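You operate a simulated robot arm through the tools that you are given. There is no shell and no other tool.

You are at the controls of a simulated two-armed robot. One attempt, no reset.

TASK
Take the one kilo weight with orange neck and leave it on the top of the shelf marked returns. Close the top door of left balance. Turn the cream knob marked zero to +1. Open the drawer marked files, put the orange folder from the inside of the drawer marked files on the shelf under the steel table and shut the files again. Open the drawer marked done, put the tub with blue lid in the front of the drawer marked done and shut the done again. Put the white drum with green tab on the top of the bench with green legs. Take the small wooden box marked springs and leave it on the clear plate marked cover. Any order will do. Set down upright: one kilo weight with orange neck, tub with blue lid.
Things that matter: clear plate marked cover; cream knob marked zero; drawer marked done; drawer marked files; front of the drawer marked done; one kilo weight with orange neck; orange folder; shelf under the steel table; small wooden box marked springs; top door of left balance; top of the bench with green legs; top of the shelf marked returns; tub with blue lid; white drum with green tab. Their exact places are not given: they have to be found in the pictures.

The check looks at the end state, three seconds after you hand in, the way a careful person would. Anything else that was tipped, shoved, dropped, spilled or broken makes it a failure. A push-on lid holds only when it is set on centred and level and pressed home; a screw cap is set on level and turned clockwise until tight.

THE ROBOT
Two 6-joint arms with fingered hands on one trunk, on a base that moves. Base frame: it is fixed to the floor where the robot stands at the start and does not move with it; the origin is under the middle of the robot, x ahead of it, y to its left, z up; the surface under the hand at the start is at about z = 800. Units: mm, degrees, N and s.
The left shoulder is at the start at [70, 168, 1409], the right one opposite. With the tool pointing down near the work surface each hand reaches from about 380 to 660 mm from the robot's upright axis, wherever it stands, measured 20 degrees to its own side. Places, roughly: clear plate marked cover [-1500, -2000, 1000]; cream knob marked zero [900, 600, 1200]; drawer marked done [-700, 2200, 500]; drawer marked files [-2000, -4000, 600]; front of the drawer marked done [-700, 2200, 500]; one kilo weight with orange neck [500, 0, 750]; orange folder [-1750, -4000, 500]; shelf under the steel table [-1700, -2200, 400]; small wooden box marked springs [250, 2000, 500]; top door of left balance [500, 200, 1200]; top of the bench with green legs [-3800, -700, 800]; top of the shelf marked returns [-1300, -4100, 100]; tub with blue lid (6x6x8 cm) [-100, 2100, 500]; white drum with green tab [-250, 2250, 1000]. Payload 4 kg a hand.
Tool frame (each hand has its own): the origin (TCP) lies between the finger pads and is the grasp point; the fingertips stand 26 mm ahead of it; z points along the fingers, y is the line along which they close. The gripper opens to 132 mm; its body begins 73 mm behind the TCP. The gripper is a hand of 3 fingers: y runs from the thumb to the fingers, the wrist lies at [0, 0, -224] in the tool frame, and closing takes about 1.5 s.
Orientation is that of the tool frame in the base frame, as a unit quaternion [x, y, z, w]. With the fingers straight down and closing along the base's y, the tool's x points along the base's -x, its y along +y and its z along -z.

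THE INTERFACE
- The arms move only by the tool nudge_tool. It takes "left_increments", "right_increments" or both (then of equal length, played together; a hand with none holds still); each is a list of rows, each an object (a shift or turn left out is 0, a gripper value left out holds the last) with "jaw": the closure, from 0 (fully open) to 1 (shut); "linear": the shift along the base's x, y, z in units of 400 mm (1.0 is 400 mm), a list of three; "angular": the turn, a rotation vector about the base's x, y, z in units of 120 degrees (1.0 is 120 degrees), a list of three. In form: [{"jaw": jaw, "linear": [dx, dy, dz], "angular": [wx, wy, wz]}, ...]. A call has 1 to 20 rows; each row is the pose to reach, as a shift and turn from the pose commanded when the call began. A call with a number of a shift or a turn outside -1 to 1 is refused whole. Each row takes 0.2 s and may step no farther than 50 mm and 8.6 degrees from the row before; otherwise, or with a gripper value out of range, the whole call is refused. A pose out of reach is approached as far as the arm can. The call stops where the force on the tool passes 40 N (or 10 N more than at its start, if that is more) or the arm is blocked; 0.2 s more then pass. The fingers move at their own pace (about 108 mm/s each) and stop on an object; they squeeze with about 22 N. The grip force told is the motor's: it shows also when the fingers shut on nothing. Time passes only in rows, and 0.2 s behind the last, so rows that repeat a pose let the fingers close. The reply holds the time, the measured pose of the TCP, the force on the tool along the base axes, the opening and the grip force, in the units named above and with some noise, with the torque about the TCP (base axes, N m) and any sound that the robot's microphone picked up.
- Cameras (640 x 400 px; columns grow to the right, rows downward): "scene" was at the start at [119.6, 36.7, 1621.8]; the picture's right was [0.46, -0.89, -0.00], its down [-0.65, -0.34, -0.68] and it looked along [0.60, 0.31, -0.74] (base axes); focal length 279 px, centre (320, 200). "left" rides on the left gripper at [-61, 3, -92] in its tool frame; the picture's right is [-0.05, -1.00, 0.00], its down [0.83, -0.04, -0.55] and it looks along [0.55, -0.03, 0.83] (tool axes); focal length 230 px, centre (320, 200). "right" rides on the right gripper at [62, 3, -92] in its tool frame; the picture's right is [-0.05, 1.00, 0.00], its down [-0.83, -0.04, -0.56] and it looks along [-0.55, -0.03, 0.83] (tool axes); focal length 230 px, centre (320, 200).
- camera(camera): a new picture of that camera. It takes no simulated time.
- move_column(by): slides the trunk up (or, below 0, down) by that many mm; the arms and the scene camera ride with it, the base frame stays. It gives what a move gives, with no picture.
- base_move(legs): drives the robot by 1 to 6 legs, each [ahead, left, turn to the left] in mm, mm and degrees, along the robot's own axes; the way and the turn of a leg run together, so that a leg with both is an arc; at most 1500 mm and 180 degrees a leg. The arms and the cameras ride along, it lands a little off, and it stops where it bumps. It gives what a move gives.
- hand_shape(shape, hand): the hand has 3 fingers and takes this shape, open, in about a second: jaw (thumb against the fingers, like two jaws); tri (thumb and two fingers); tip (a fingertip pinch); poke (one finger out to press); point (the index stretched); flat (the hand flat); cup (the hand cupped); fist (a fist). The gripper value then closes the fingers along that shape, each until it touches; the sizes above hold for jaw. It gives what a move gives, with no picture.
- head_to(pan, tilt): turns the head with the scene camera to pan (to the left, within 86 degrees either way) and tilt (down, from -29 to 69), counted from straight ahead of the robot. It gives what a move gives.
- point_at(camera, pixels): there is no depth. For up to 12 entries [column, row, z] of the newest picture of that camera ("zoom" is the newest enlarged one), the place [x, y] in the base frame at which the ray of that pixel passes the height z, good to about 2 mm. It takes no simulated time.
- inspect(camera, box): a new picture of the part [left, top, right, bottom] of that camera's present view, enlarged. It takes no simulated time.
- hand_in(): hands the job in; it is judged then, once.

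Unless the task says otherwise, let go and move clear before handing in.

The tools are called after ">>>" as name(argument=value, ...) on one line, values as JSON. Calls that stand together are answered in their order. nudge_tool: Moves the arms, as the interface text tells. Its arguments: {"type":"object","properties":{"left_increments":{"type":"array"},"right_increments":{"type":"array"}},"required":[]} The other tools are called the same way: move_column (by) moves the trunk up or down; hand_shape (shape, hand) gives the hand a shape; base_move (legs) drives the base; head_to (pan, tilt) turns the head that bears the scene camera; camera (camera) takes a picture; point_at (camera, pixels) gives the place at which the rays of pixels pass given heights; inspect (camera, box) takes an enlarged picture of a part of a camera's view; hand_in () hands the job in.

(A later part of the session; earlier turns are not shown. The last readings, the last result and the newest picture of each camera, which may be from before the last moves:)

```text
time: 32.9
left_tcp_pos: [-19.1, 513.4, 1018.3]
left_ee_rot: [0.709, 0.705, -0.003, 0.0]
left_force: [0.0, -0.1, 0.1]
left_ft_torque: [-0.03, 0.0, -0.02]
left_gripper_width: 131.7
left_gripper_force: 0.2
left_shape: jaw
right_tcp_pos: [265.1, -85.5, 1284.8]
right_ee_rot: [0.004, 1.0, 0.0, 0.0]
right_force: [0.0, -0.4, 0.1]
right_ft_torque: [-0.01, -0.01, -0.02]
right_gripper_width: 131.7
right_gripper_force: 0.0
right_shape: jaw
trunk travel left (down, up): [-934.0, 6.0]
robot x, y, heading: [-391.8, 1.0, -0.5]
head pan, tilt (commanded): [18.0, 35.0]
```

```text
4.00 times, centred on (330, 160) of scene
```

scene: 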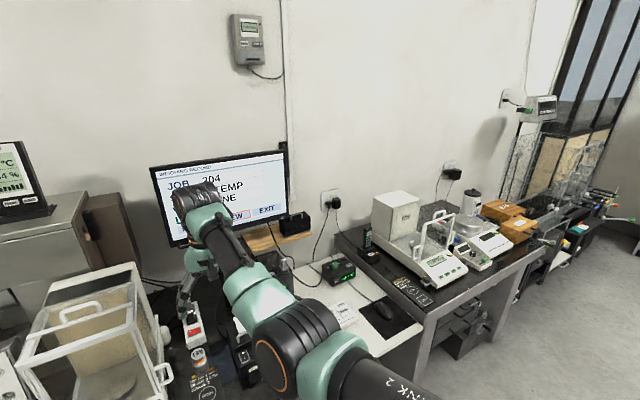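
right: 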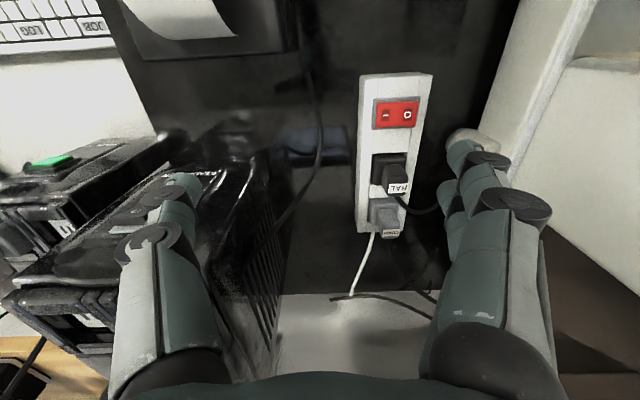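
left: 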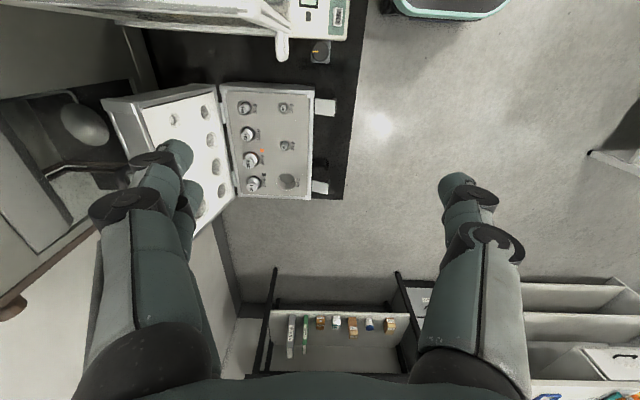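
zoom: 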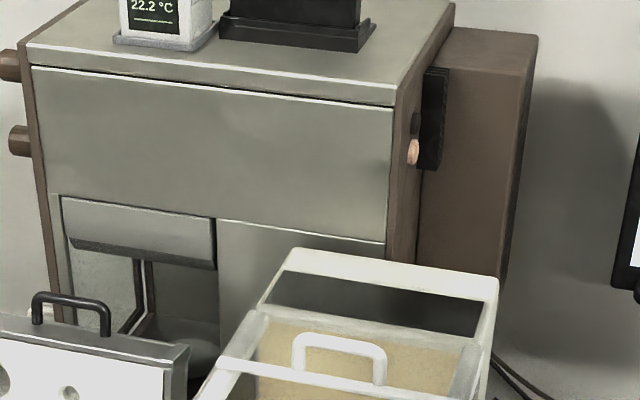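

>>> point_at(camera="zoom", pixels=[[340, 341, 1170], [340, 341, 1190], [340, 341, 1210], [299, 368, 1155], [380, 384, 1155], [222, 365, 1155], [412, 152, 1200], [412, 152, 1150], [14, 141, 1200], [10, 66, 1200], [10, 66, 1280]])

>>> move_column(by=-320)

>>> head_to(pan=18, tilt=12)

>>> camera(camera="scene")

>>> inspect(camera="scene", box=[250, 160, 410, 260])

```text
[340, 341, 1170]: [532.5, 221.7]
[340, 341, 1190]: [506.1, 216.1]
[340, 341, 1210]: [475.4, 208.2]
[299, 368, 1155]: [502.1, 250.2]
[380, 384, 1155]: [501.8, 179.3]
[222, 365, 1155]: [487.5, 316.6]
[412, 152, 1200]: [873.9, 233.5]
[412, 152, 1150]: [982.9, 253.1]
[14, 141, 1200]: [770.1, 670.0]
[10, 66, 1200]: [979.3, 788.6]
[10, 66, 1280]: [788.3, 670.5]
```

```text
time: 36.1
left_tcp_pos: [-18.7, 513.1, 697.0]
left_ee_rot: [0.709, 0.705, -0.003, 0.0]
left_force: [-0.3, 0.5, 0.3]
left_ft_torque: [-0.03, -0.02, -0.01]
left_gripper_width: 131.6
left_gripper_force: 0.0
left_shape: jaw
right_tcp_pos: [264.0, -85.4, 964.6]
right_ee_rot: [0.003, 1.0, 0.0, 0.0]
right_force: [-0.2, 0.4, -0.7]
right_ft_torque: [0.0, 0.0, 0.0]
right_gripper_width: 132.0
right_gripper_force: 0.2
right_shape: jaw
trunk travel left (down, up): [-614.0, 326.0]
robot x, y, heading: [-392.4, 4.6, -0.1]
head pan, tilt (commanded): [18.0, 35.0]
```

```text
time: 37.0
left_tcp_pos: [-18.1, 512.4, 699.4]
left_ee_rot: [0.71, 0.705, -0.004, 0.001]
left_force: [0.6, 0.3, -0.1]
left_ft_torque: [0.0, -0.01, -0.01]
left_gripper_width: 132.0
left_gripper_force: 0.1
left_shape: jaw
right_tcp_pos: [264.6, -84.4, 964.5]
right_ee_rot: [0.004, 1.0, 0.0, 0.001]
right_force: [0.5, -0.3, -0.9]
right_ft_torque: [0.0, 0.0, 0.01]
right_gripper_width: 131.8
right_gripper_force: 0.0
right_shape: jaw
trunk travel left (down, up): [-614.0, 326.0]
robot x, y, heading: [-393.6, 0.5, -0.4]
head pan, tilt (commanded): [18.0, 12.0]
```

```text
taken
```

scene: 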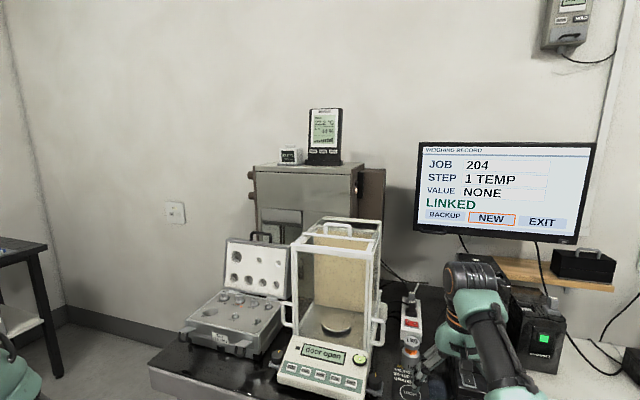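

```text
4.00 times, centred on (330, 210) of scene
```

zoom: 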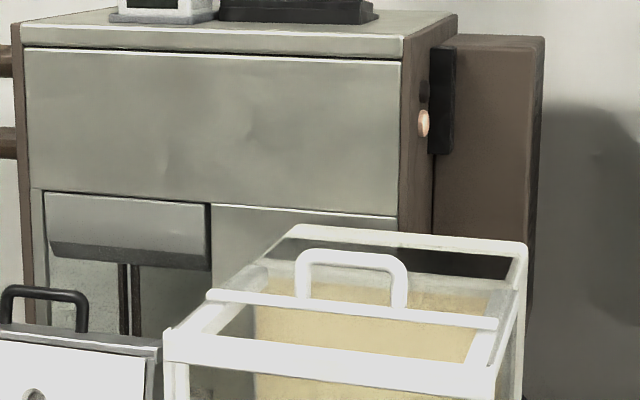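

>>> point_at(camera="zoom", pixels=[[352, 258, 1180], [352, 258, 1190], [352, 258, 1200], [302, 296, 1150], [302, 296, 1155], [302, 296, 1160], [400, 304, 1155], [212, 296, 1155], [172, 340, 1150], [495, 382, 1150], [424, 123, 1200], [424, 123, 1180]])

```text
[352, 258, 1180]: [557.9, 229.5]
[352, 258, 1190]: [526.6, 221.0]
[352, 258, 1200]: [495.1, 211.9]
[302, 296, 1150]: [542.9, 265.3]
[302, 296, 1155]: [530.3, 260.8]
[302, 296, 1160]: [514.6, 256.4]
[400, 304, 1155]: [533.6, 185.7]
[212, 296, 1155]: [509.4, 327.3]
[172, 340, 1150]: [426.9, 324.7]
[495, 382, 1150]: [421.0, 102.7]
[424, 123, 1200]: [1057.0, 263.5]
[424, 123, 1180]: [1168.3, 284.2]
```

Triangulation puts the handle bar at about [486,211,1203] with the door rail bar at ~z 1170. I'll raise the trunk to its original height, raise the left hand, then turn the base −40° so the left arm can get at the handle.

>>> move_column(by=240)

>>> nudge_tool(left_increments=[{"linear": [0.02, 0.01, 0.11]}, {"linear": [0.045, 0.02, 0.22]}, {"linear": [0.07, 0.03, 0.33]}, {"linear": [0.09, 0.04, 0.44]}, {"linear": [0.115, 0.05, 0.55]}, {"linear": [0.14, 0.06, 0.66]}, {"linear": [0.16, 0.07, 0.77]}, {"linear": [0.18, 0.0775, 0.85]}])

>>> base_move(legs=[[0, 0, -40]])

```text
time: 39.5
left_tcp_pos: [-19.3, 513.4, 939.2]
left_ee_rot: [0.709, 0.705, -0.004, 0.001]
left_force: [0.5, -0.2, 0.3]
left_ft_torque: [-0.01, -0.01, 0.01]
left_gripper_width: 132.1
left_gripper_force: 0.0
left_shape: jaw
right_tcp_pos: [264.0, -85.3, 1204.2]
right_ee_rot: [0.004, 1.0, 0.0, 0.0]
right_force: [-0.7, 0.8, -0.1]
right_ft_torque: [0.01, -0.02, 0.0]
right_gripper_width: 132.0
right_gripper_force: 0.1
right_shape: jaw
trunk travel left (down, up): [-854.0, 86.0]
robot x, y, heading: [-392.0, 4.7, -0.4]
head pan, tilt (commanded): [18.0, 12.0]
```

```text
time: 41.3
left_tcp_pos: [28.2, 527.5, 1273.7]
left_ee_rot: [0.709, 0.705, -0.002, 0.0]
left_force: [0.1, 0.1, -0.3]
left_ft_torque: [0.02, 0.01, 0.0]
left_gripper_width: 131.8
left_gripper_force: 0.0
left_shape: jaw
left hand out of reach, approached as far as the arm can: row 7, 8
right_tcp_pos: [263.9, -86.4, 1204.4]
right_ee_rot: [0.004, 1.0, 0.001, 0.0]
right_force: [-0.3, -0.4, -0.1]
right_ft_torque: [0.0, -0.06, 0.02]
right_gripper_width: 132.0
right_gripper_force: 0.0
right_shape: jaw
trunk travel left (down, up): [-854.0, 86.0]
robot x, y, heading: [-394.3, 5.1, -0.3]
head pan, tilt (commanded): [18.0, 12.0]
```

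```text
time: 43.6
left_tcp_pos: [269.4, 124.3, 1271.6]
left_ee_rot: [0.91, 0.414, -0.003, 0.001]
left_force: [-0.2, 1.0, -0.8]
left_ft_torque: [-0.02, -0.01, 0.04]
left_gripper_width: 132.0
left_gripper_force: 0.1
left_shape: jaw
right_tcp_pos: [48.4, -494.3, 1204.2]
right_ee_rot: [0.353, 0.936, 0.0, 0.0]
right_force: [0.3, -1.1, 0.3]
right_ft_torque: [0.01, 0.01, -0.03]
right_gripper_width: 132.0
right_gripper_force: 0.2
right_shape: jaw
trunk travel left (down, up): [-854.0, 86.0]
robot x, y, heading: [-397.2, 4.1, -40.9]
head pan, tilt (commanded): [18.0, 12.0]
```

Only ~507 mm of reach at this yaw, while yaw 0 earlier reached 590; the wrist prefers yaw near the arm's direction. I'll rotate the left hand +100° (to about −30° world yaw) and then drag the door with closed fingers from behind the handle.

>>> nudge_tool(left_increments=[{"angular": [0, 0, 0.07], "jaw": 1}, {"angular": [0, 0, 0.14], "jaw": 1}, {"angular": [0, 0, 0.21]}, {"angular": [0, 0, 0.28]}, {"angular": [0, 0, 0.35]}, {"angular": [0, 0, 0.42]}, {"angular": [0, 0, 0.49]}, {"angular": [0, 0, 0.56]}, {"angular": [0, 0, 0.63]}, {"angular": [0, 0, 0.7]}, {"angular": [0, 0, 0.77]}, {"angular": [0, 0, 0.83]}])

>>> nudge_tool(left_increments=[{"linear": [0.1, 0, 0]}, {"linear": [0.2, 0, 0]}])

>>> camera(camera="left")

```text
time: 46.2
left_tcp_pos: [270.4, 122.4, 1273.6]
left_ee_rot: [0.27, 0.963, -0.002, 0.001]
left_force: [1.0, -0.4, -0.1]
left_ft_torque: [-0.03, 0.01, -0.03]
left_gripper_width: 0.0
left_gripper_force: 21.9
left_shape: jaw
right_tcp_pos: [46.9, -494.5, 1204.8]
right_ee_rot: [0.353, 0.935, -0.001, 0.001]
right_force: [0.1, 0.2, -0.8]
right_ft_torque: [0.0, -0.01, 0.0]
right_gripper_width: 132.2
right_gripper_force: 0.0
right_shape: jaw
trunk travel left (down, up): [-854.0, 86.0]
robot x, y, heading: [-391.2, -0.8, -41.2]
head pan, tilt (commanded): [18.0, 12.0]
```

```text
time: 46.8
left_tcp_pos: [352.0, 121.1, 1272.4]
left_ee_rot: [0.272, 0.962, -0.002, 0.001]
left_force: [0.1, 0.6, -0.5]
left_ft_torque: [0.06, 0.01, -0.01]
left_gripper_width: 0.0
left_gripper_force: 22.0
left_shape: jaw
right_tcp_pos: [49.4, -495.9, 1202.8]
right_ee_rot: [0.353, 0.936, 0.0, -0.002]
right_force: [-0.2, 0.9, 0.6]
right_ft_torque: [0.02, 0.01, -0.01]
right_gripper_width: 131.9
right_gripper_force: 0.1
right_shape: jaw
trunk travel left (down, up): [-854.0, 86.0]
robot x, y, heading: [-392.9, 2.9, -41.2]
head pan, tilt (commanded): [18.0, 12.0]
```

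```text
taken
```

left: 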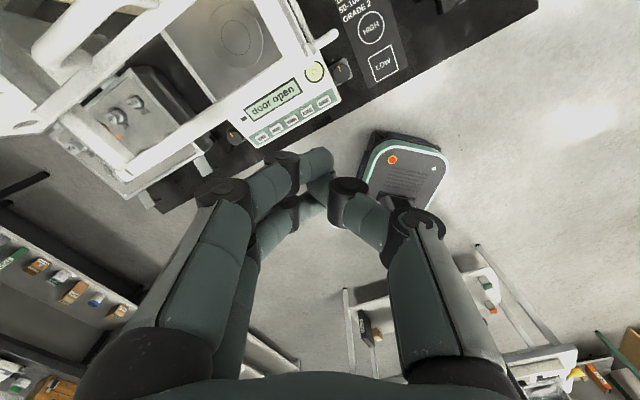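

The hand now reaches 589 mm out. I check the base plate position (front corner at px (445,155)) and table edge before driving closer.

>>> point_at(camera="left", pixels=[[372, 135, 150], [446, 158, 150], [400, 132, 150], [539, 8, 800], [265, 140, 800], [165, 210, 800]])

```text
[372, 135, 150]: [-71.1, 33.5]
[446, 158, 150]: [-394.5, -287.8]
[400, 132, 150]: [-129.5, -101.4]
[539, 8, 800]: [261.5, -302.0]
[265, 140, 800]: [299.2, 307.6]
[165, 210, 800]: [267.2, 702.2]
```

Base corner radius ≈320 mm, so at the new spot it stays clear of the table edge (x≈280). Driving.

>>> base_move(legs=[[88, 189, 0]])

>>> head_to(pan=60, tilt=40)

>>> camera(camera="scene")

>>> camera(camera="left")

```text
time: 48.4
left_tcp_pos: [533.6, 201.2, 1278.3]
left_ee_rot: [0.272, 0.962, 0.0, 0.004]
left_force: [0.3, -1.3, 1.2]
left_ft_torque: [0.02, 0.03, -0.01]
left_gripper_width: 0.3
left_gripper_force: 22.4
left_shape: jaw
right_tcp_pos: [230.5, -414.6, 1205.5]
right_ee_rot: [0.354, 0.935, 0.001, 0.002]
right_force: [-0.6, -0.1, 0.7]
right_ft_torque: [0.05, -0.04, -0.02]
right_gripper_width: 131.8
right_gripper_force: 0.1
right_shape: jaw
trunk travel left (down, up): [-854.0, 86.0]
robot x, y, heading: [-205.5, 78.7, -41.2]
head pan, tilt (commanded): [18.0, 12.0]
```

```text
time: 49.5
left_tcp_pos: [537.4, 203.2, 1273.9]
left_ee_rot: [0.272, 0.962, -0.001, 0.001]
left_force: [0.1, 0.0, 0.3]
left_ft_torque: [0.02, 0.02, 0.01]
left_gripper_width: 0.0
left_gripper_force: 21.8
left_shape: jaw
right_tcp_pos: [233.5, -413.9, 1204.2]
right_ee_rot: [0.354, 0.935, -0.001, 0.0]
right_force: [0.4, 1.0, -0.2]
right_ft_torque: [0.01, -0.02, 0.0]
right_gripper_width: 132.0
right_gripper_force: 0.1
right_shape: jaw
trunk travel left (down, up): [-854.0, 86.0]
robot x, y, heading: [-204.2, 82.7, -41.4]
head pan, tilt (commanded): [60.0, 40.0]
```

```text
taken
```

scene: 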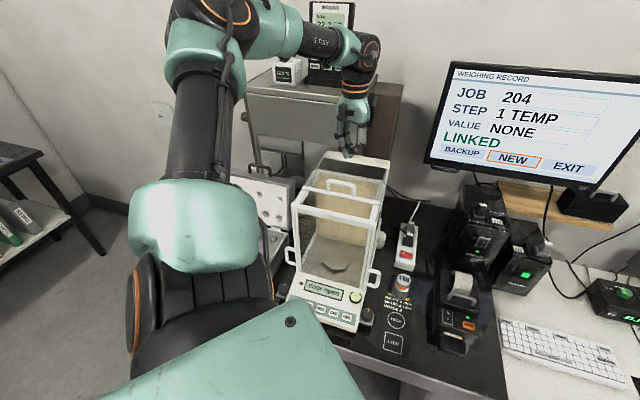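

```text
taken
```

left: 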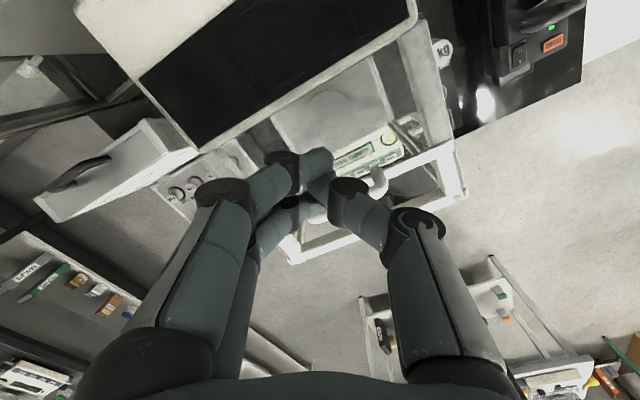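

The closed fingertips (px 320-350,150-190) are on the far side of the handle (375,180). Check its ray, and inspect.

>>> point_at(camera="left", pixels=[[375, 182, 1200], [383, 178, 1200], [290, 255, 1160], [465, 190, 1160]])

>>> inspect(camera="left", box=[220, 80, 480, 280])

>>> inspect(camera="scene", box=[270, 80, 410, 240])

```text
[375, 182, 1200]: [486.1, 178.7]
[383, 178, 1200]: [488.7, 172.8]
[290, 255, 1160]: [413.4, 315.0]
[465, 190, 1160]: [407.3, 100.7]
```

```text
2.00 times, centred on (350, 180) of left
```

zoom: 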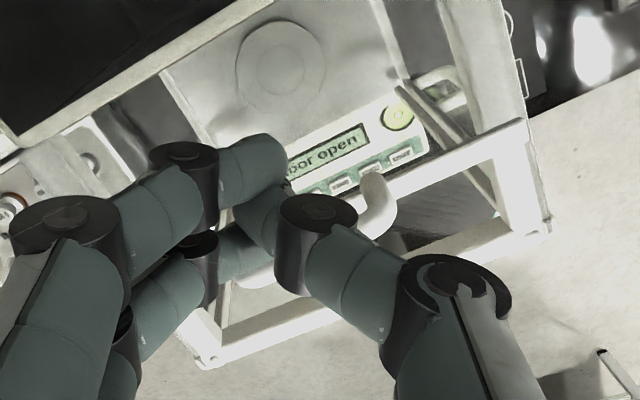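

```text
2.50 times, centred on (340, 160) of scene
```

zoom: 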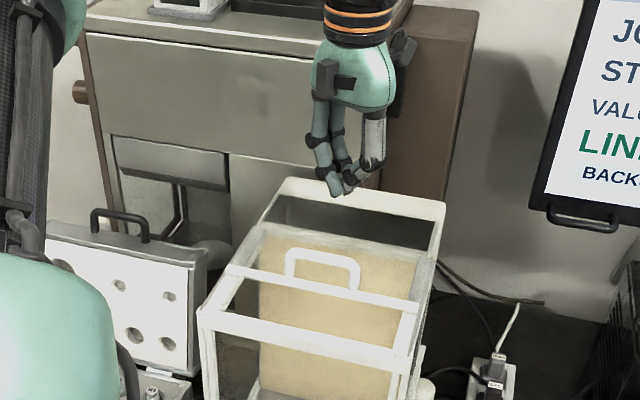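

Handle confirmed at x≈486, y 175–248. Lower the closed fingers behind it (x≈547, y≈211) to TCP z≈1203.

>>> nudge_tool(left_increments=[{"linear": [0.025, 0.02, 0]}, {"linear": [0.025, 0.02, -0.09]}, {"linear": [0.025, 0.02, -0.175]}])

>>> inspect(camera="scene", box=[270, 80, 410, 240])

```text
time: 50.3
left_tcp_pos: [546.1, 212.4, 1203.8]
left_ee_rot: [0.272, 0.962, -0.002, 0.003]
left_force: [0.7, -0.4, -0.4]
left_ft_torque: [0.0, 0.0, 0.0]
left_gripper_width: 0.0
left_gripper_force: 22.1
left_shape: jaw
right_tcp_pos: [234.9, -414.1, 1204.5]
right_ee_rot: [0.352, 0.936, 0.0, -0.001]
right_force: [0.3, -0.9, -0.5]
right_ft_torque: [0.02, 0.0, 0.03]
right_gripper_width: 132.1
right_gripper_force: 0.1
right_shape: jaw
trunk travel left (down, up): [-854.0, 86.0]
robot x, y, heading: [-202.3, 81.9, -41.6]
head pan, tilt (commanded): [60.0, 40.0]
```

```text
2.50 times, centred on (340, 160) of scene
```

zoom: 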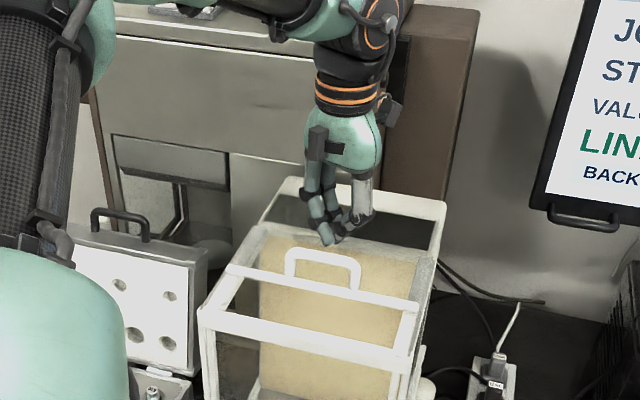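

Now drag toward the robot in small steps, watching force.

>>> nudge_tool(left_increments=[{"linear": [-0.04, 0, 0]}, {"linear": [-0.08, 0, 0]}, {"linear": [-0.12, 0, 0]}, {"linear": [-0.16, 0, 0]}])

>>> inspect(camera="scene", box=[270, 80, 410, 240])

```text
time: 51.3
left_tcp_pos: [483.8, 211.5, 1206.3]
left_ee_rot: [0.272, 0.962, -0.002, 0.002]
left_force: [0.4, -1.2, -0.3]
left_ft_torque: [-0.03, 0.01, 0.02]
left_gripper_width: 0.1
left_gripper_force: 21.9
left_shape: jaw
right_tcp_pos: [234.5, -413.6, 1204.2]
right_ee_rot: [0.354, 0.935, -0.001, 0.0]
right_force: [-0.1, 0.2, -0.1]
right_ft_torque: [-0.02, -0.04, 0.0]
right_gripper_width: 131.9
right_gripper_force: 0.2
right_shape: jaw
trunk travel left (down, up): [-854.0, 86.0]
robot x, y, heading: [-204.8, 82.7, -41.4]
head pan, tilt (commanded): [60.0, 40.0]
```

```text
2.50 times, centred on (340, 160) of scene
```

zoom: 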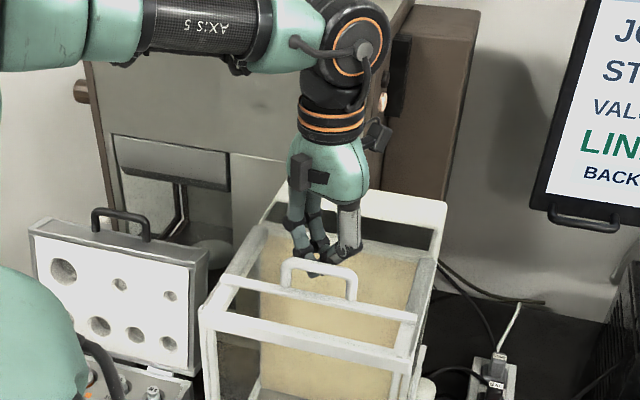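

The door is moving (bar went from y≈268 to 283 in zoom). Continue pulling.

>>> nudge_tool(left_increments=[{"linear": [-0.03, 0, 0]}, {"linear": [-0.06, 0, 0]}, {"linear": [-0.09, 0, 0]}])

>>> inspect(camera="scene", box=[270, 80, 410, 240])

```text
time: 52.1
left_tcp_pos: [459.7, 205.5, 1205.5]
left_ee_rot: [0.273, 0.962, -0.001, 0.002]
left_force: [0.3, -0.6, -1.3]
left_ft_torque: [0.04, 0.03, -0.01]
left_gripper_width: 0.0
left_gripper_force: 22.2
left_shape: jaw
left hand out of reach, approached as far as the arm can: row 2, 3
right_tcp_pos: [234.9, -415.4, 1204.1]
right_ee_rot: [0.353, 0.935, 0.0, -0.001]
right_force: [-0.2, 0.2, 0.3]
right_ft_torque: [0.01, -0.01, -0.02]
right_gripper_width: 131.9
right_gripper_force: 0.1
right_shape: jaw
trunk travel left (down, up): [-854.0, 86.0]
robot x, y, heading: [-204.6, 84.4, -41.6]
head pan, tilt (commanded): [60.0, 40.0]
```

```text
2.50 times, centred on (340, 160) of scene
```

zoom: 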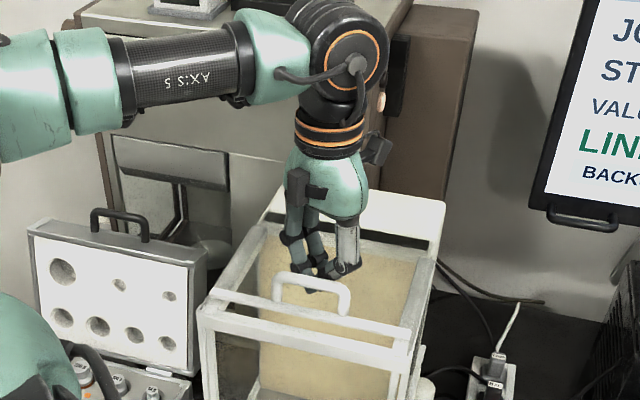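

About 20 mm gap remains, but the arm reached its inner limit. I'll lift, shift the base back 50 mm in world x, and re-engage.

>>> nudge_tool(left_increments=[{"linear": [0.03, 0.01, 0]}, {"linear": [0.04, 0.015, 0.09]}, {"linear": [0.04, 0.015, 0.175]}])

>>> base_move(legs=[[-37, -33, 0]])

>>> inspect(camera="scene", box=[270, 80, 410, 240])

```text
time: 52.9
left_tcp_pos: [476.9, 209.1, 1276.0]
left_ee_rot: [0.272, 0.962, -0.002, 0.002]
left_force: [0.3, 1.2, -0.8]
left_ft_torque: [-0.04, 0.01, -0.01]
left_gripper_width: 0.1
left_gripper_force: 22.2
left_shape: jaw
right_tcp_pos: [233.8, -414.7, 1204.3]
right_ee_rot: [0.353, 0.935, 0.0, 0.0]
right_force: [0.1, -0.3, 0.2]
right_ft_torque: [0.02, 0.0, 0.01]
right_gripper_width: 132.0
right_gripper_force: 0.1
right_shape: jaw
trunk travel left (down, up): [-854.0, 86.0]
robot x, y, heading: [-204.5, 78.2, -41.5]
head pan, tilt (commanded): [60.0, 40.0]
```

```text
time: 53.8
left_tcp_pos: [438.2, 212.5, 1268.3]
left_ee_rot: [0.271, 0.963, -0.003, -0.003]
left_force: [0.7, -0.5, -1.8]
left_ft_torque: [0.01, 0.08, -0.02]
left_gripper_width: 0.0
left_gripper_force: 22.0
left_shape: jaw
right_tcp_pos: [196.1, -413.3, 1199.5]
right_ee_rot: [0.353, 0.936, -0.001, -0.005]
right_force: [0.5, -0.2, -0.5]
right_ft_torque: [0.02, 0.08, -0.01]
right_gripper_width: 131.8
right_gripper_force: 0.0
right_shape: jaw
trunk travel left (down, up): [-854.0, 86.0]
robot x, y, heading: [-249.2, 81.7, -41.5]
head pan, tilt (commanded): [60.0, 40.0]
```

```text
2.50 times, centred on (340, 160) of scene
```

zoom: 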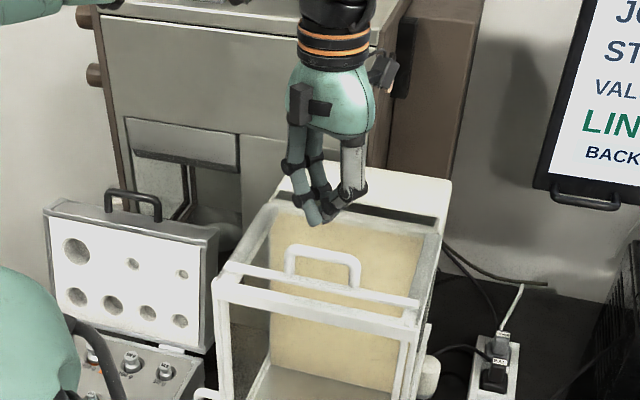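

>>> inspect(camera="scene", box=[305, 165, 385, 225])

>>> point_at(camera="zoom", pixels=[[110, 100, 1200], [300, 100, 1200], [30, 200, 1165]])

```text
6.67 times, centred on (345, 195) of scene
```

zoom: 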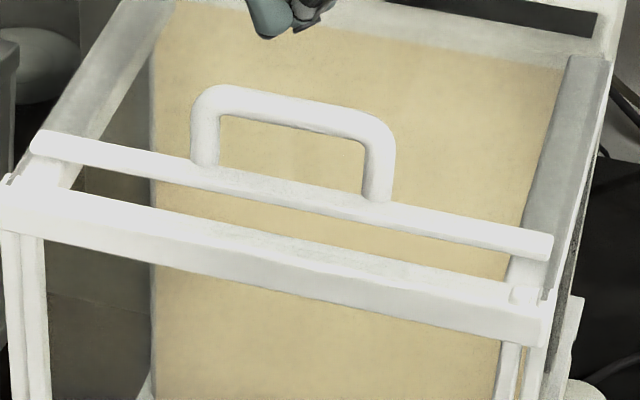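

```text
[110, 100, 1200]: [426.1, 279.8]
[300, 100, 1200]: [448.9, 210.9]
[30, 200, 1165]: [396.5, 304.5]
```

Handle now at x≈449; ~18 mm gap remains. Place fingers behind at x≈498 and lower, then drag in small steps.

>>> nudge_tool(left_increments=[{"linear": [0.08, 0, 0.02]}, {"linear": [0.155, 0, 0.02]}, {"linear": [0.155, 0, -0.07]}, {"linear": [0.155, 0, -0.16]}])

>>> nudge_tool(left_increments=[{"linear": [-0.04, 0, 0]}, {"linear": [-0.07, 0, 0]}, {"linear": [-0.09, 0, 0]}, {"linear": [-0.11, 0, 0]}, {"linear": [-0.13, 0, 0]}])

>>> inspect(camera="scene", box=[305, 165, 385, 225])

```text
time: 54.8
left_tcp_pos: [488.3, 209.8, 1213.4]
left_ee_rot: [0.271, 0.962, -0.002, 0.002]
left_force: [0.5, -0.8, -0.1]
left_ft_torque: [0.02, -0.01, 0.02]
left_gripper_width: 0.1
left_gripper_force: 22.4
left_shape: jaw
right_tcp_pos: [185.1, -413.2, 1204.9]
right_ee_rot: [0.354, 0.935, 0.0, 0.0]
right_force: [0.3, 0.1, 0.6]
right_ft_torque: [-0.02, 0.04, -0.02]
right_gripper_width: 131.8
right_gripper_force: 0.1
right_shape: jaw
trunk travel left (down, up): [-854.0, 86.0]
robot x, y, heading: [-253.3, 83.0, -41.3]
head pan, tilt (commanded): [60.0, 40.0]
```

```text
time: 56.0
left_tcp_pos: [436.2, 211.0, 1211.0]
left_ee_rot: [0.271, 0.963, -0.003, 0.002]
left_force: [0.9, -0.8, -0.8]
left_ft_torque: [-0.01, -0.02, 0.0]
left_gripper_width: 0.0
left_gripper_force: 21.7
left_shape: jaw
right_tcp_pos: [185.8, -414.2, 1205.1]
right_ee_rot: [0.352, 0.936, 0.0, 0.0]
right_force: [0.3, -0.7, 0.1]
right_ft_torque: [-0.01, 0.01, -0.04]
right_gripper_width: 132.1
right_gripper_force: 0.2
right_shape: jaw
trunk travel left (down, up): [-854.0, 86.0]
robot x, y, heading: [-253.8, 82.8, -41.4]
head pan, tilt (commanded): [60.0, 40.0]
```

```text
6.67 times, centred on (345, 195) of scene
```

zoom: 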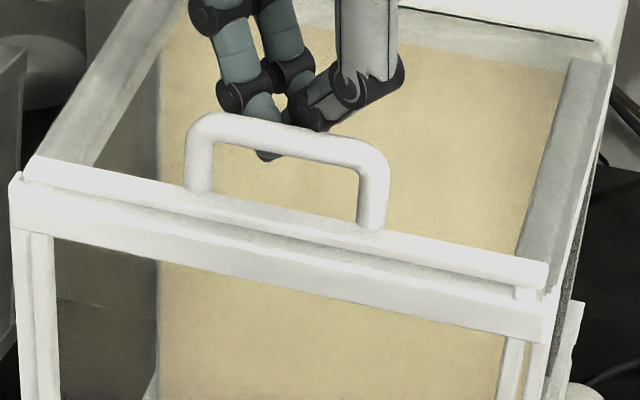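

Bar nearly meets the front frame. Pull a few more mm until force shows, then read the display.

>>> nudge_tool(left_increments=[{"linear": [-0.012, 0, 0]}, {"linear": [-0.024, 0, 0]}])

>>> inspect(camera="scene", box=[280, 160, 400, 330])

```text
time: 56.6
left_tcp_pos: [431.2, 210.3, 1210.5]
left_ee_rot: [0.273, 0.962, -0.002, 0.003]
left_force: [9.2, -1.4, 7.6]
left_ft_torque: [-0.09, 0.07, 0.09]
left_gripper_width: 0.1
left_gripper_force: 21.8
left_shape: jaw
right_tcp_pos: [187.8, -414.3, 1203.6]
right_ee_rot: [0.352, 0.936, 0.001, -0.001]
right_force: [0.7, 0.6, -0.5]
right_ft_torque: [0.01, 0.02, -0.02]
right_gripper_width: 131.8
right_gripper_force: 0.0
right_shape: jaw
trunk travel left (down, up): [-854.0, 86.0]
robot x, y, heading: [-254.3, 80.7, -41.2]
head pan, tilt (commanded): [60.0, 40.0]
```

```text
2.35 times, centred on (340, 245) of scene
```

zoom: 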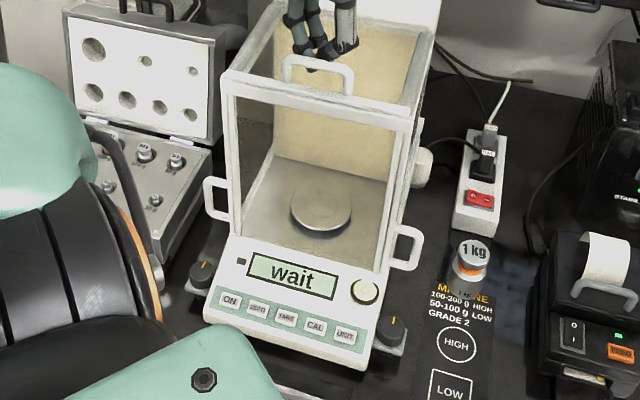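

The display changed to "wait": the door is closed (force ≈9 N at the stop). Back off and lift the left hand clear.

>>> nudge_tool(left_increments=[{"linear": [0.06, 0, 0]}, {"linear": [0.08, 0, 0.08]}, {"linear": [0.08, 0, 0.17]}, {"linear": [0.0, 0, 0.19]}])

>>> inspect(camera="scene", box=[280, 160, 400, 330])

```text
time: 57.6
left_tcp_pos: [427.7, 212.4, 1287.1]
left_ee_rot: [0.272, 0.962, -0.002, 0.001]
left_force: [0.7, 0.3, 0.6]
left_ft_torque: [-0.02, -0.03, -0.01]
left_gripper_width: 0.1
left_gripper_force: 21.5
left_shape: jaw
right_tcp_pos: [184.4, -413.7, 1205.2]
right_ee_rot: [0.353, 0.936, -0.001, 0.001]
right_force: [0.3, -0.2, -0.8]
right_ft_torque: [-0.02, -0.01, 0.02]
right_gripper_width: 132.0
right_gripper_force: 0.0
right_shape: jaw
trunk travel left (down, up): [-854.0, 86.0]
robot x, y, heading: [-253.4, 81.8, -41.4]
head pan, tilt (commanded): [60.0, 40.0]
```

```text
2.35 times, centred on (340, 245) of scene
```

zoom: 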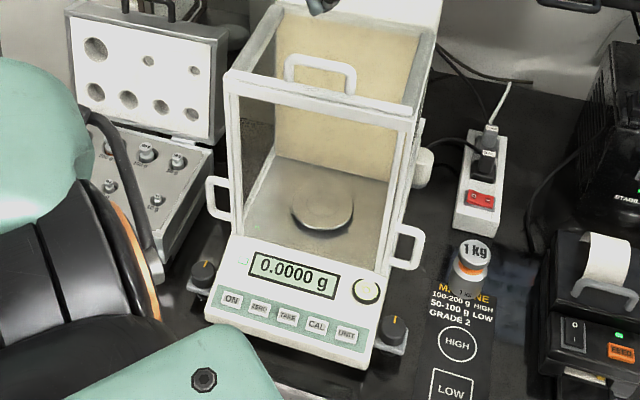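

Balance reads 0.0000 g with door closed. Next I'll drive 1000 mm in +y to view the cabinet's left side for the zero knob.

>>> base_move(legs=[[-661, 750, 0]])

>>> head_to(pan=15, tilt=20)

>>> camera(camera="scene")

```text
time: 62.7
left_tcp_pos: [404.7, 1196.0, 1286.3]
left_ee_rot: [0.269, 0.963, -0.001, 0.001]
left_force: [-0.5, 0.1, -0.5]
left_ft_torque: [0.0, 0.0, 0.02]
left_gripper_width: 0.3
left_gripper_force: 22.3
left_shape: jaw
right_tcp_pos: [165.5, 572.8, 1204.4]
right_ee_rot: [0.35, 0.937, 0.001, -0.001]
right_force: [0.3, -0.4, -0.7]
right_ft_torque: [-0.01, 0.0, -0.02]
right_gripper_width: 132.3
right_gripper_force: 0.0
right_shape: jaw
trunk travel left (down, up): [-854.0, 86.0]
robot x, y, heading: [-275.1, 1063.7, -41.0]
head pan, tilt (commanded): [60.0, 40.0]
```

```text
time: 63.8
left_tcp_pos: [403.9, 1198.4, 1286.1]
left_ee_rot: [0.269, 0.963, -0.001, 0.001]
left_force: [-0.3, 0.4, 0.3]
left_ft_torque: [0.0, -0.02, 0.03]
left_gripper_width: 0.0
left_gripper_force: 21.9
left_shape: jaw
right_tcp_pos: [165.9, 573.2, 1203.4]
right_ee_rot: [0.35, 0.937, 0.001, 0.0]
right_force: [0.0, -0.1, -1.0]
right_ft_torque: [-0.03, 0.02, 0.0]
right_gripper_width: 132.0
right_gripper_force: 0.1
right_shape: jaw
trunk travel left (down, up): [-854.0, 86.0]
robot x, y, heading: [-274.9, 1063.6, -41.0]
head pan, tilt (commanded): [15.0, 20.0]
```

```text
taken
```

scene: 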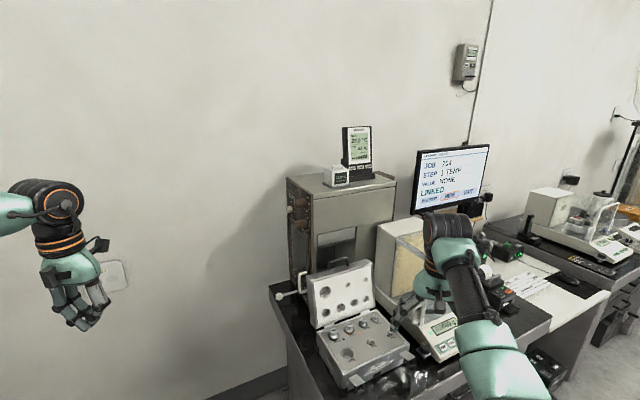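

>>> inspect(camera="scene", box=[270, 160, 350, 310])

>>> inspect(camera="scene", box=[280, 170, 330, 240])

```text
2.67 times, centred on (310, 235) of scene
```

zoom: 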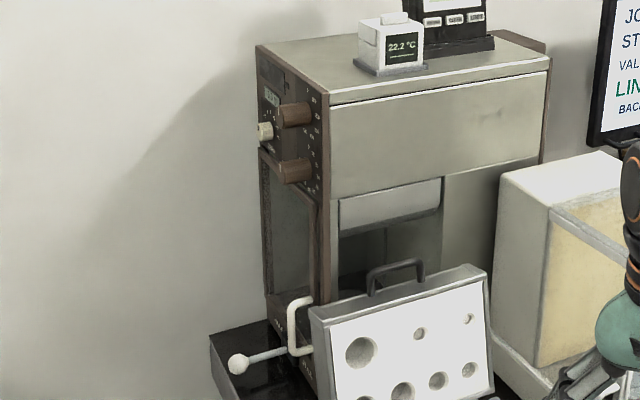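

```text
5.71 times, centred on (305, 205) of scene
```

zoom: 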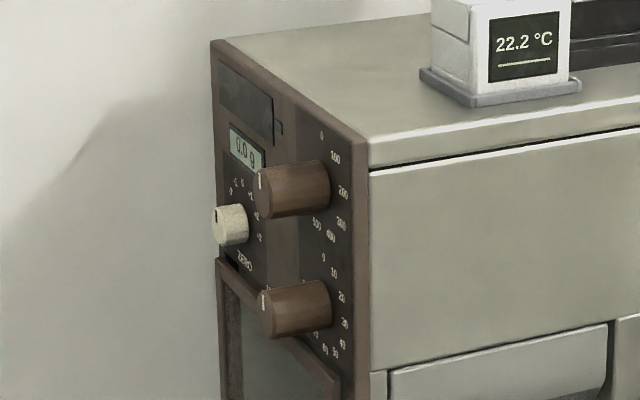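

The zero knob is the cream one on the old balance's front panel, which faces +y (zoom (232,225)). I need to face it from the +y side; check where the wall is first.

>>> point_at(camera="scene", pixels=[[283, 372, 0], [240, 395, 0], [305, 202, 1200], [302, 209, 1200], [302, 209, 1150], [287, 180, 1300], [270, 290, 800]])

>>> head_to(pan=80, tilt=35)

>>> camera(camera="scene")

```text
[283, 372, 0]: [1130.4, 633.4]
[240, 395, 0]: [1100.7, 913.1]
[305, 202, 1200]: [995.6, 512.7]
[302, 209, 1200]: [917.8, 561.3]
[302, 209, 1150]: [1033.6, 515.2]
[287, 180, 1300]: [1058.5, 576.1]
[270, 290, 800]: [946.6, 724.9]
```

```text
time: 65.2
left_tcp_pos: [403.3, 1199.7, 1287.0]
left_ee_rot: [0.269, 0.963, -0.001, 0.002]
left_force: [-0.2, -0.4, 0.1]
left_ft_torque: [-0.03, 0.02, 0.01]
left_gripper_width: 0.0
left_gripper_force: 21.7
left_shape: jaw
right_tcp_pos: [166.7, 572.9, 1203.3]
right_ee_rot: [0.351, 0.936, 0.001, 0.001]
right_force: [0.4, 0.3, 0.6]
right_ft_torque: [-0.01, -0.02, 0.01]
right_gripper_width: 131.9
right_gripper_force: 0.0
right_shape: jaw
trunk travel left (down, up): [-854.0, 86.0]
robot x, y, heading: [-273.7, 1063.7, -41.3]
head pan, tilt (commanded): [80.0, 35.0]
```

```text
taken
```

scene: 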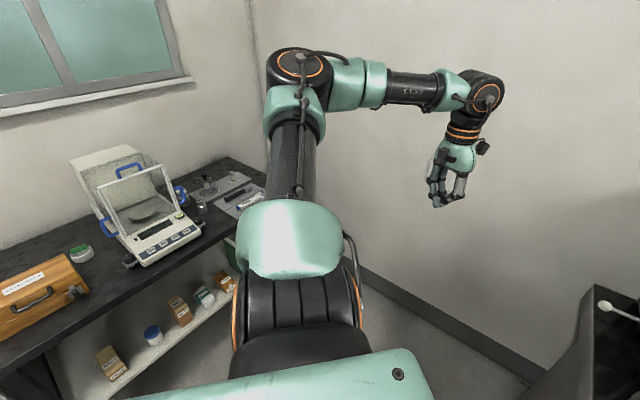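

Wall at x≈1120. I'll rotate to heading −90° and move to about (405,1300) to face the knob panel.

>>> base_move(legs=[[0, 0, -48.7], [-240, 680, 0]])

>>> head_to(pan=35, tilt=25)

>>> camera(camera="scene")

```text
time: 71.3
left_tcp_pos: [964.3, 930.1, 1286.3]
left_ee_rot: [0.63, 0.777, -0.002, 0.001]
left_force: [-0.3, -0.4, 1.0]
left_ft_torque: [0.0, 0.01, -0.01]
left_gripper_width: 0.0
left_gripper_force: 22.0
left_shape: jaw
right_tcp_pos: [346.0, 675.2, 1203.2]
right_ee_rot: [0.694, 0.72, 0.001, 0.0]
right_force: [0.2, -0.1, -0.9]
right_ft_torque: [0.02, -0.01, -0.01]
right_gripper_width: 131.8
right_gripper_force: 0.0
right_shape: jaw
trunk travel left (down, up): [-854.0, 86.0]
robot x, y, heading: [405.7, 1335.3, -87.9]
head pan, tilt (commanded): [80.0, 35.0]
```

```text
time: 72.4
left_tcp_pos: [965.5, 929.7, 1287.4]
left_ee_rot: [0.63, 0.777, -0.002, 0.001]
left_force: [0.6, -0.8, -0.2]
left_ft_torque: [-0.01, -0.03, 0.01]
left_gripper_width: 0.0
left_gripper_force: 22.2
left_shape: jaw
right_tcp_pos: [347.3, 675.2, 1204.2]
right_ee_rot: [0.694, 0.72, 0.0, 0.0]
right_force: [-1.0, 0.2, -0.5]
right_ft_torque: [0.04, -0.01, -0.01]
right_gripper_width: 132.0
right_gripper_force: 0.0
right_shape: jaw
trunk travel left (down, up): [-854.0, 86.0]
robot x, y, heading: [402.5, 1337.4, -87.7]
head pan, tilt (commanded): [35.0, 25.0]
```

```text
taken
```

scene: 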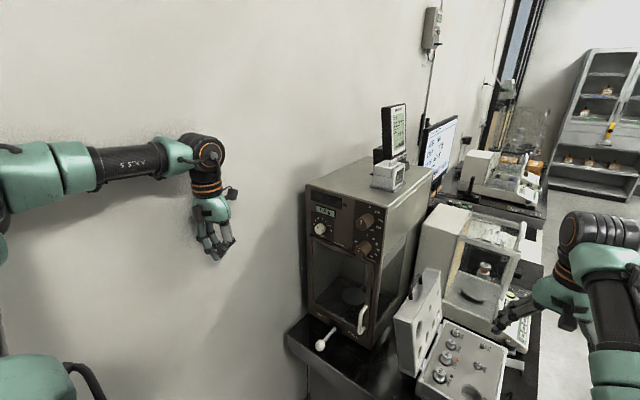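

>>> inspect(camera="scene", box=[300, 180, 400, 260])

>>> inspect(camera="scene", box=[305, 205, 345, 250])

```text
5.00 times, centred on (350, 220) of scene
```

zoom: 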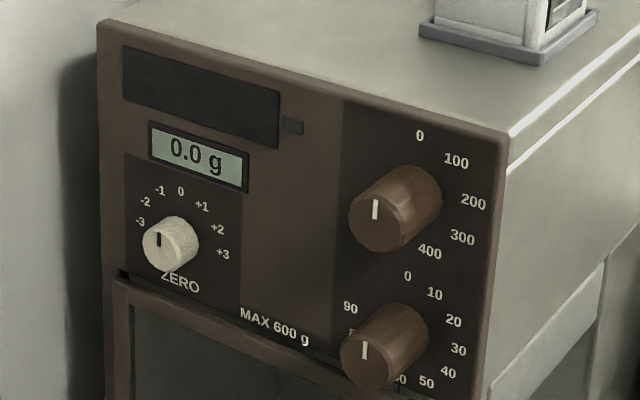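

```text
8.89 times, centred on (325, 228) of scene
```

zoom: 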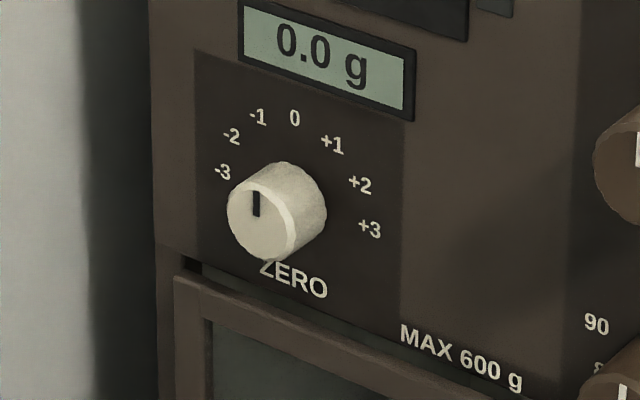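

Knob pointer is at 0 (12 o'clock) and label geometry gives 30° per unit, so +1 is 30° clockwise seen from the front. Triangulate the knob position with a second height.

>>> point_at(camera="zoom", pixels=[[262, 215, 1180], [262, 215, 1200], [262, 215, 1220], [295, 200, 1180], [295, 200, 1200], [295, 200, 1220], [294, 118, 1220], [294, 118, 1240]])

>>> move_column(by=-200)

>>> head_to(pan=35, tilt=10)

>>> camera(camera="scene")

```text
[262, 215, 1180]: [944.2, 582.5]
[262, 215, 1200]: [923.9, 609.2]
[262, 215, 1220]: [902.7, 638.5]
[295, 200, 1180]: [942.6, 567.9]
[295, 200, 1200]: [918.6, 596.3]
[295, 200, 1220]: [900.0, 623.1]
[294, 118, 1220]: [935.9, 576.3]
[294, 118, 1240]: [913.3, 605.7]
```

```text
time: 74.6
left_tcp_pos: [966.7, 929.2, 1087.7]
left_ee_rot: [0.63, 0.777, -0.002, 0.001]
left_force: [-0.3, 0.4, 0.7]
left_ft_torque: [0.03, 0.0, 0.0]
left_gripper_width: 0.0
left_gripper_force: 21.9
left_shape: jaw
right_tcp_pos: [347.2, 674.6, 1003.9]
right_ee_rot: [0.694, 0.72, -0.001, 0.0]
right_force: [-0.2, -0.2, -0.6]
right_ft_torque: [0.02, 0.0, 0.0]
right_gripper_width: 131.9
right_gripper_force: 0.0
right_shape: jaw
trunk travel left (down, up): [-654.0, 286.0]
robot x, y, heading: [403.8, 1334.7, -87.7]
head pan, tilt (commanded): [35.0, 25.0]
```

```text
time: 75.4
left_tcp_pos: [967.0, 929.5, 1085.6]
left_ee_rot: [0.63, 0.776, -0.002, 0.0]
left_force: [0.8, -0.2, 0.2]
left_ft_torque: [-0.04, 0.01, 0.02]
left_gripper_width: 0.1
left_gripper_force: 21.7
left_shape: jaw
right_tcp_pos: [346.1, 675.7, 1004.2]
right_ee_rot: [0.693, 0.721, 0.0, 0.0]
right_force: [-0.1, -0.5, -0.5]
right_ft_torque: [0.0, 0.0, 0.0]
right_gripper_width: 131.7
right_gripper_force: 0.1
right_shape: jaw
trunk travel left (down, up): [-654.0, 286.0]
robot x, y, heading: [406.2, 1337.5, -88.1]
head pan, tilt (commanded): [35.0, 10.0]
```

```text
taken
```

scene: 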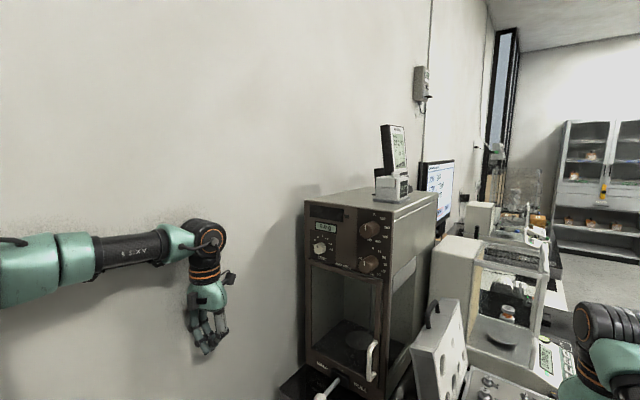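

>>> inspect(camera="scene", box=[302, 222, 352, 277])

```text
7.27 times, centred on (327, 250) of scene
```

zoom: 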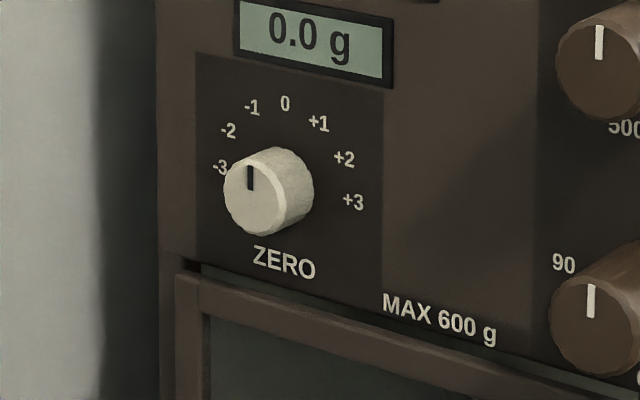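

>>> point_at(camera="zoom", pixels=[[254, 197, 1190], [254, 197, 1200], [254, 197, 1210], [254, 197, 1220], [286, 184, 1190], [286, 184, 1200], [286, 184, 1210], [285, 103, 1220], [285, 103, 1240]])

```text
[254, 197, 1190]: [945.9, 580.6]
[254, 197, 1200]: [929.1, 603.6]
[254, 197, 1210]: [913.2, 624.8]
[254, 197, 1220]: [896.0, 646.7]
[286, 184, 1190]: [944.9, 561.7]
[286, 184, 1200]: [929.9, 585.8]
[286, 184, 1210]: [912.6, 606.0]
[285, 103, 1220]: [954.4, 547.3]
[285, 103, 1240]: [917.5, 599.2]
```

Knob axis triangulates to x≈905, z≈1216, face at y≈635, base y≈615. I'll tilt the left hand to point along −y while moving to about (905,760,1216), jaw partly open.

>>> nudge_tool(left_increments=[{"jaw": 0.4, "linear": [-0.014, -0.038, 0.03], "angular": [-0.068, -0.00714, -0.00714]}, {"linear": [-0.028, -0.077, 0.06], "angular": [-0.136, -0.01427, -0.01427]}, {"linear": [-0.042, -0.115, 0.089], "angular": [-0.2037, -0.0214, -0.0214]}, {"linear": [-0.056, -0.154, 0.118], "angular": [-0.2716, -0.02855, -0.02855]}, {"linear": [-0.07, -0.192, 0.148], "angular": [-0.3395, -0.0357, -0.0357]}, {"linear": [-0.085, -0.23, 0.177], "angular": [-0.4075, -0.0428, -0.0428]}, {"linear": [-0.099, -0.269, 0.207], "angular": [-0.4754, -0.04995, -0.04995]}, {"linear": [-0.113, -0.307, 0.236], "angular": [-0.5433, -0.0571, -0.0571]}, {"linear": [-0.127, -0.346, 0.266], "angular": [-0.6112, -0.0642, -0.0642]}, {"linear": [-0.141, -0.384, 0.295], "angular": [-0.6791, -0.0714, -0.0714]}, {"linear": [-0.155, -0.4225, 0.325], "angular": [-0.747, -0.0785, -0.0785]}])

>>> camera(camera="left")

>>> camera(camera="scene")

```text
time: 77.8
left_tcp_pos: [901.1, 722.5, 1222.0]
left_ee_rot: [0.499, 0.499, -0.501, 0.501]
left_force: [0.0, 0.1, 0.2]
left_ft_torque: [-0.02, 0.01, -0.04]
left_gripper_width: 79.3
left_gripper_force: 0.0
left_shape: jaw
left hand out of reach, approached as far as the arm can: row 2, 3, 4, 5, 6, 7, 8, 9, 10, 11
right_tcp_pos: [347.7, 674.9, 1004.0]
right_ee_rot: [0.694, 0.72, 0.0, 0.0]
right_force: [-0.3, -1.2, 0.1]
right_ft_torque: [-0.02, 0.02, -0.02]
right_gripper_width: 131.7
right_gripper_force: 0.1
right_shape: jaw
trunk travel left (down, up): [-654.0, 286.0]
robot x, y, heading: [402.1, 1336.0, -87.7]
head pan, tilt (commanded): [35.0, 10.0]
```

```text
taken
```

left: 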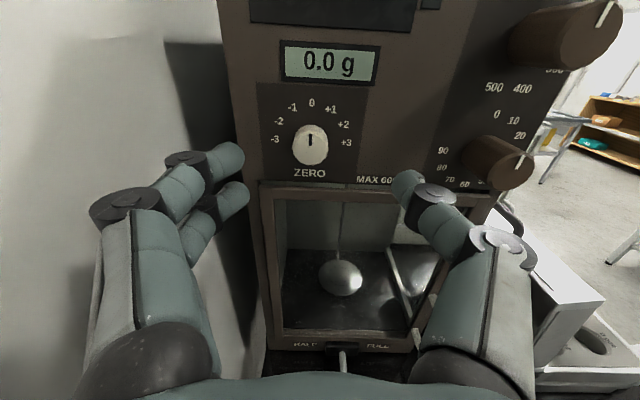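

```text
taken
```

scene: 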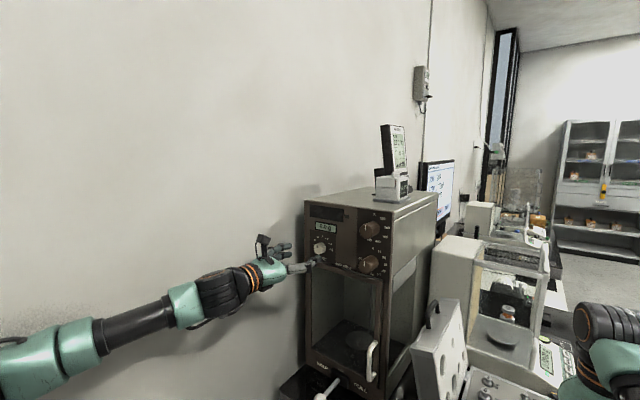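

The hand now points at the panel at [901,722,1222]. The knob appears at (310,145) in the left camera; check its rays.

>>> inspect(camera="left", box=[250, 80, 370, 190])

>>> point_at(camera="left", pixels=[[310, 148, 1210], [310, 148, 1216], [310, 148, 1222], [275, 139, 1216], [345, 142, 1216], [312, 103, 1245], [312, 103, 1240]])

```text
3.64 times, centred on (310, 135) of left
```

zoom: 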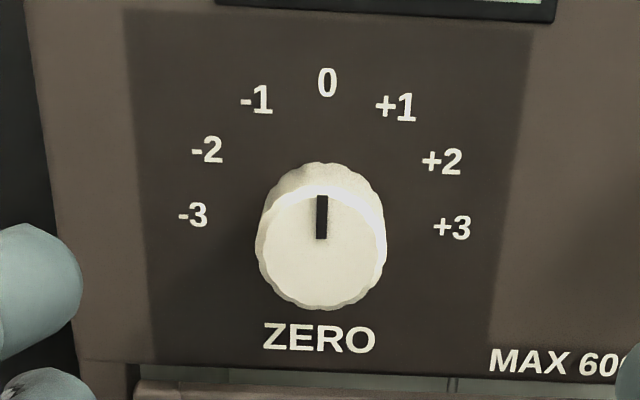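

```text
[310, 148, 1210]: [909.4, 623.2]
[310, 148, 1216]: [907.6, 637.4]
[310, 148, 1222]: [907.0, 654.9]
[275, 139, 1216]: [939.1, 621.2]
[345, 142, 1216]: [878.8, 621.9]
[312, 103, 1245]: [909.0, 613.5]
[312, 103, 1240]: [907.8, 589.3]
```

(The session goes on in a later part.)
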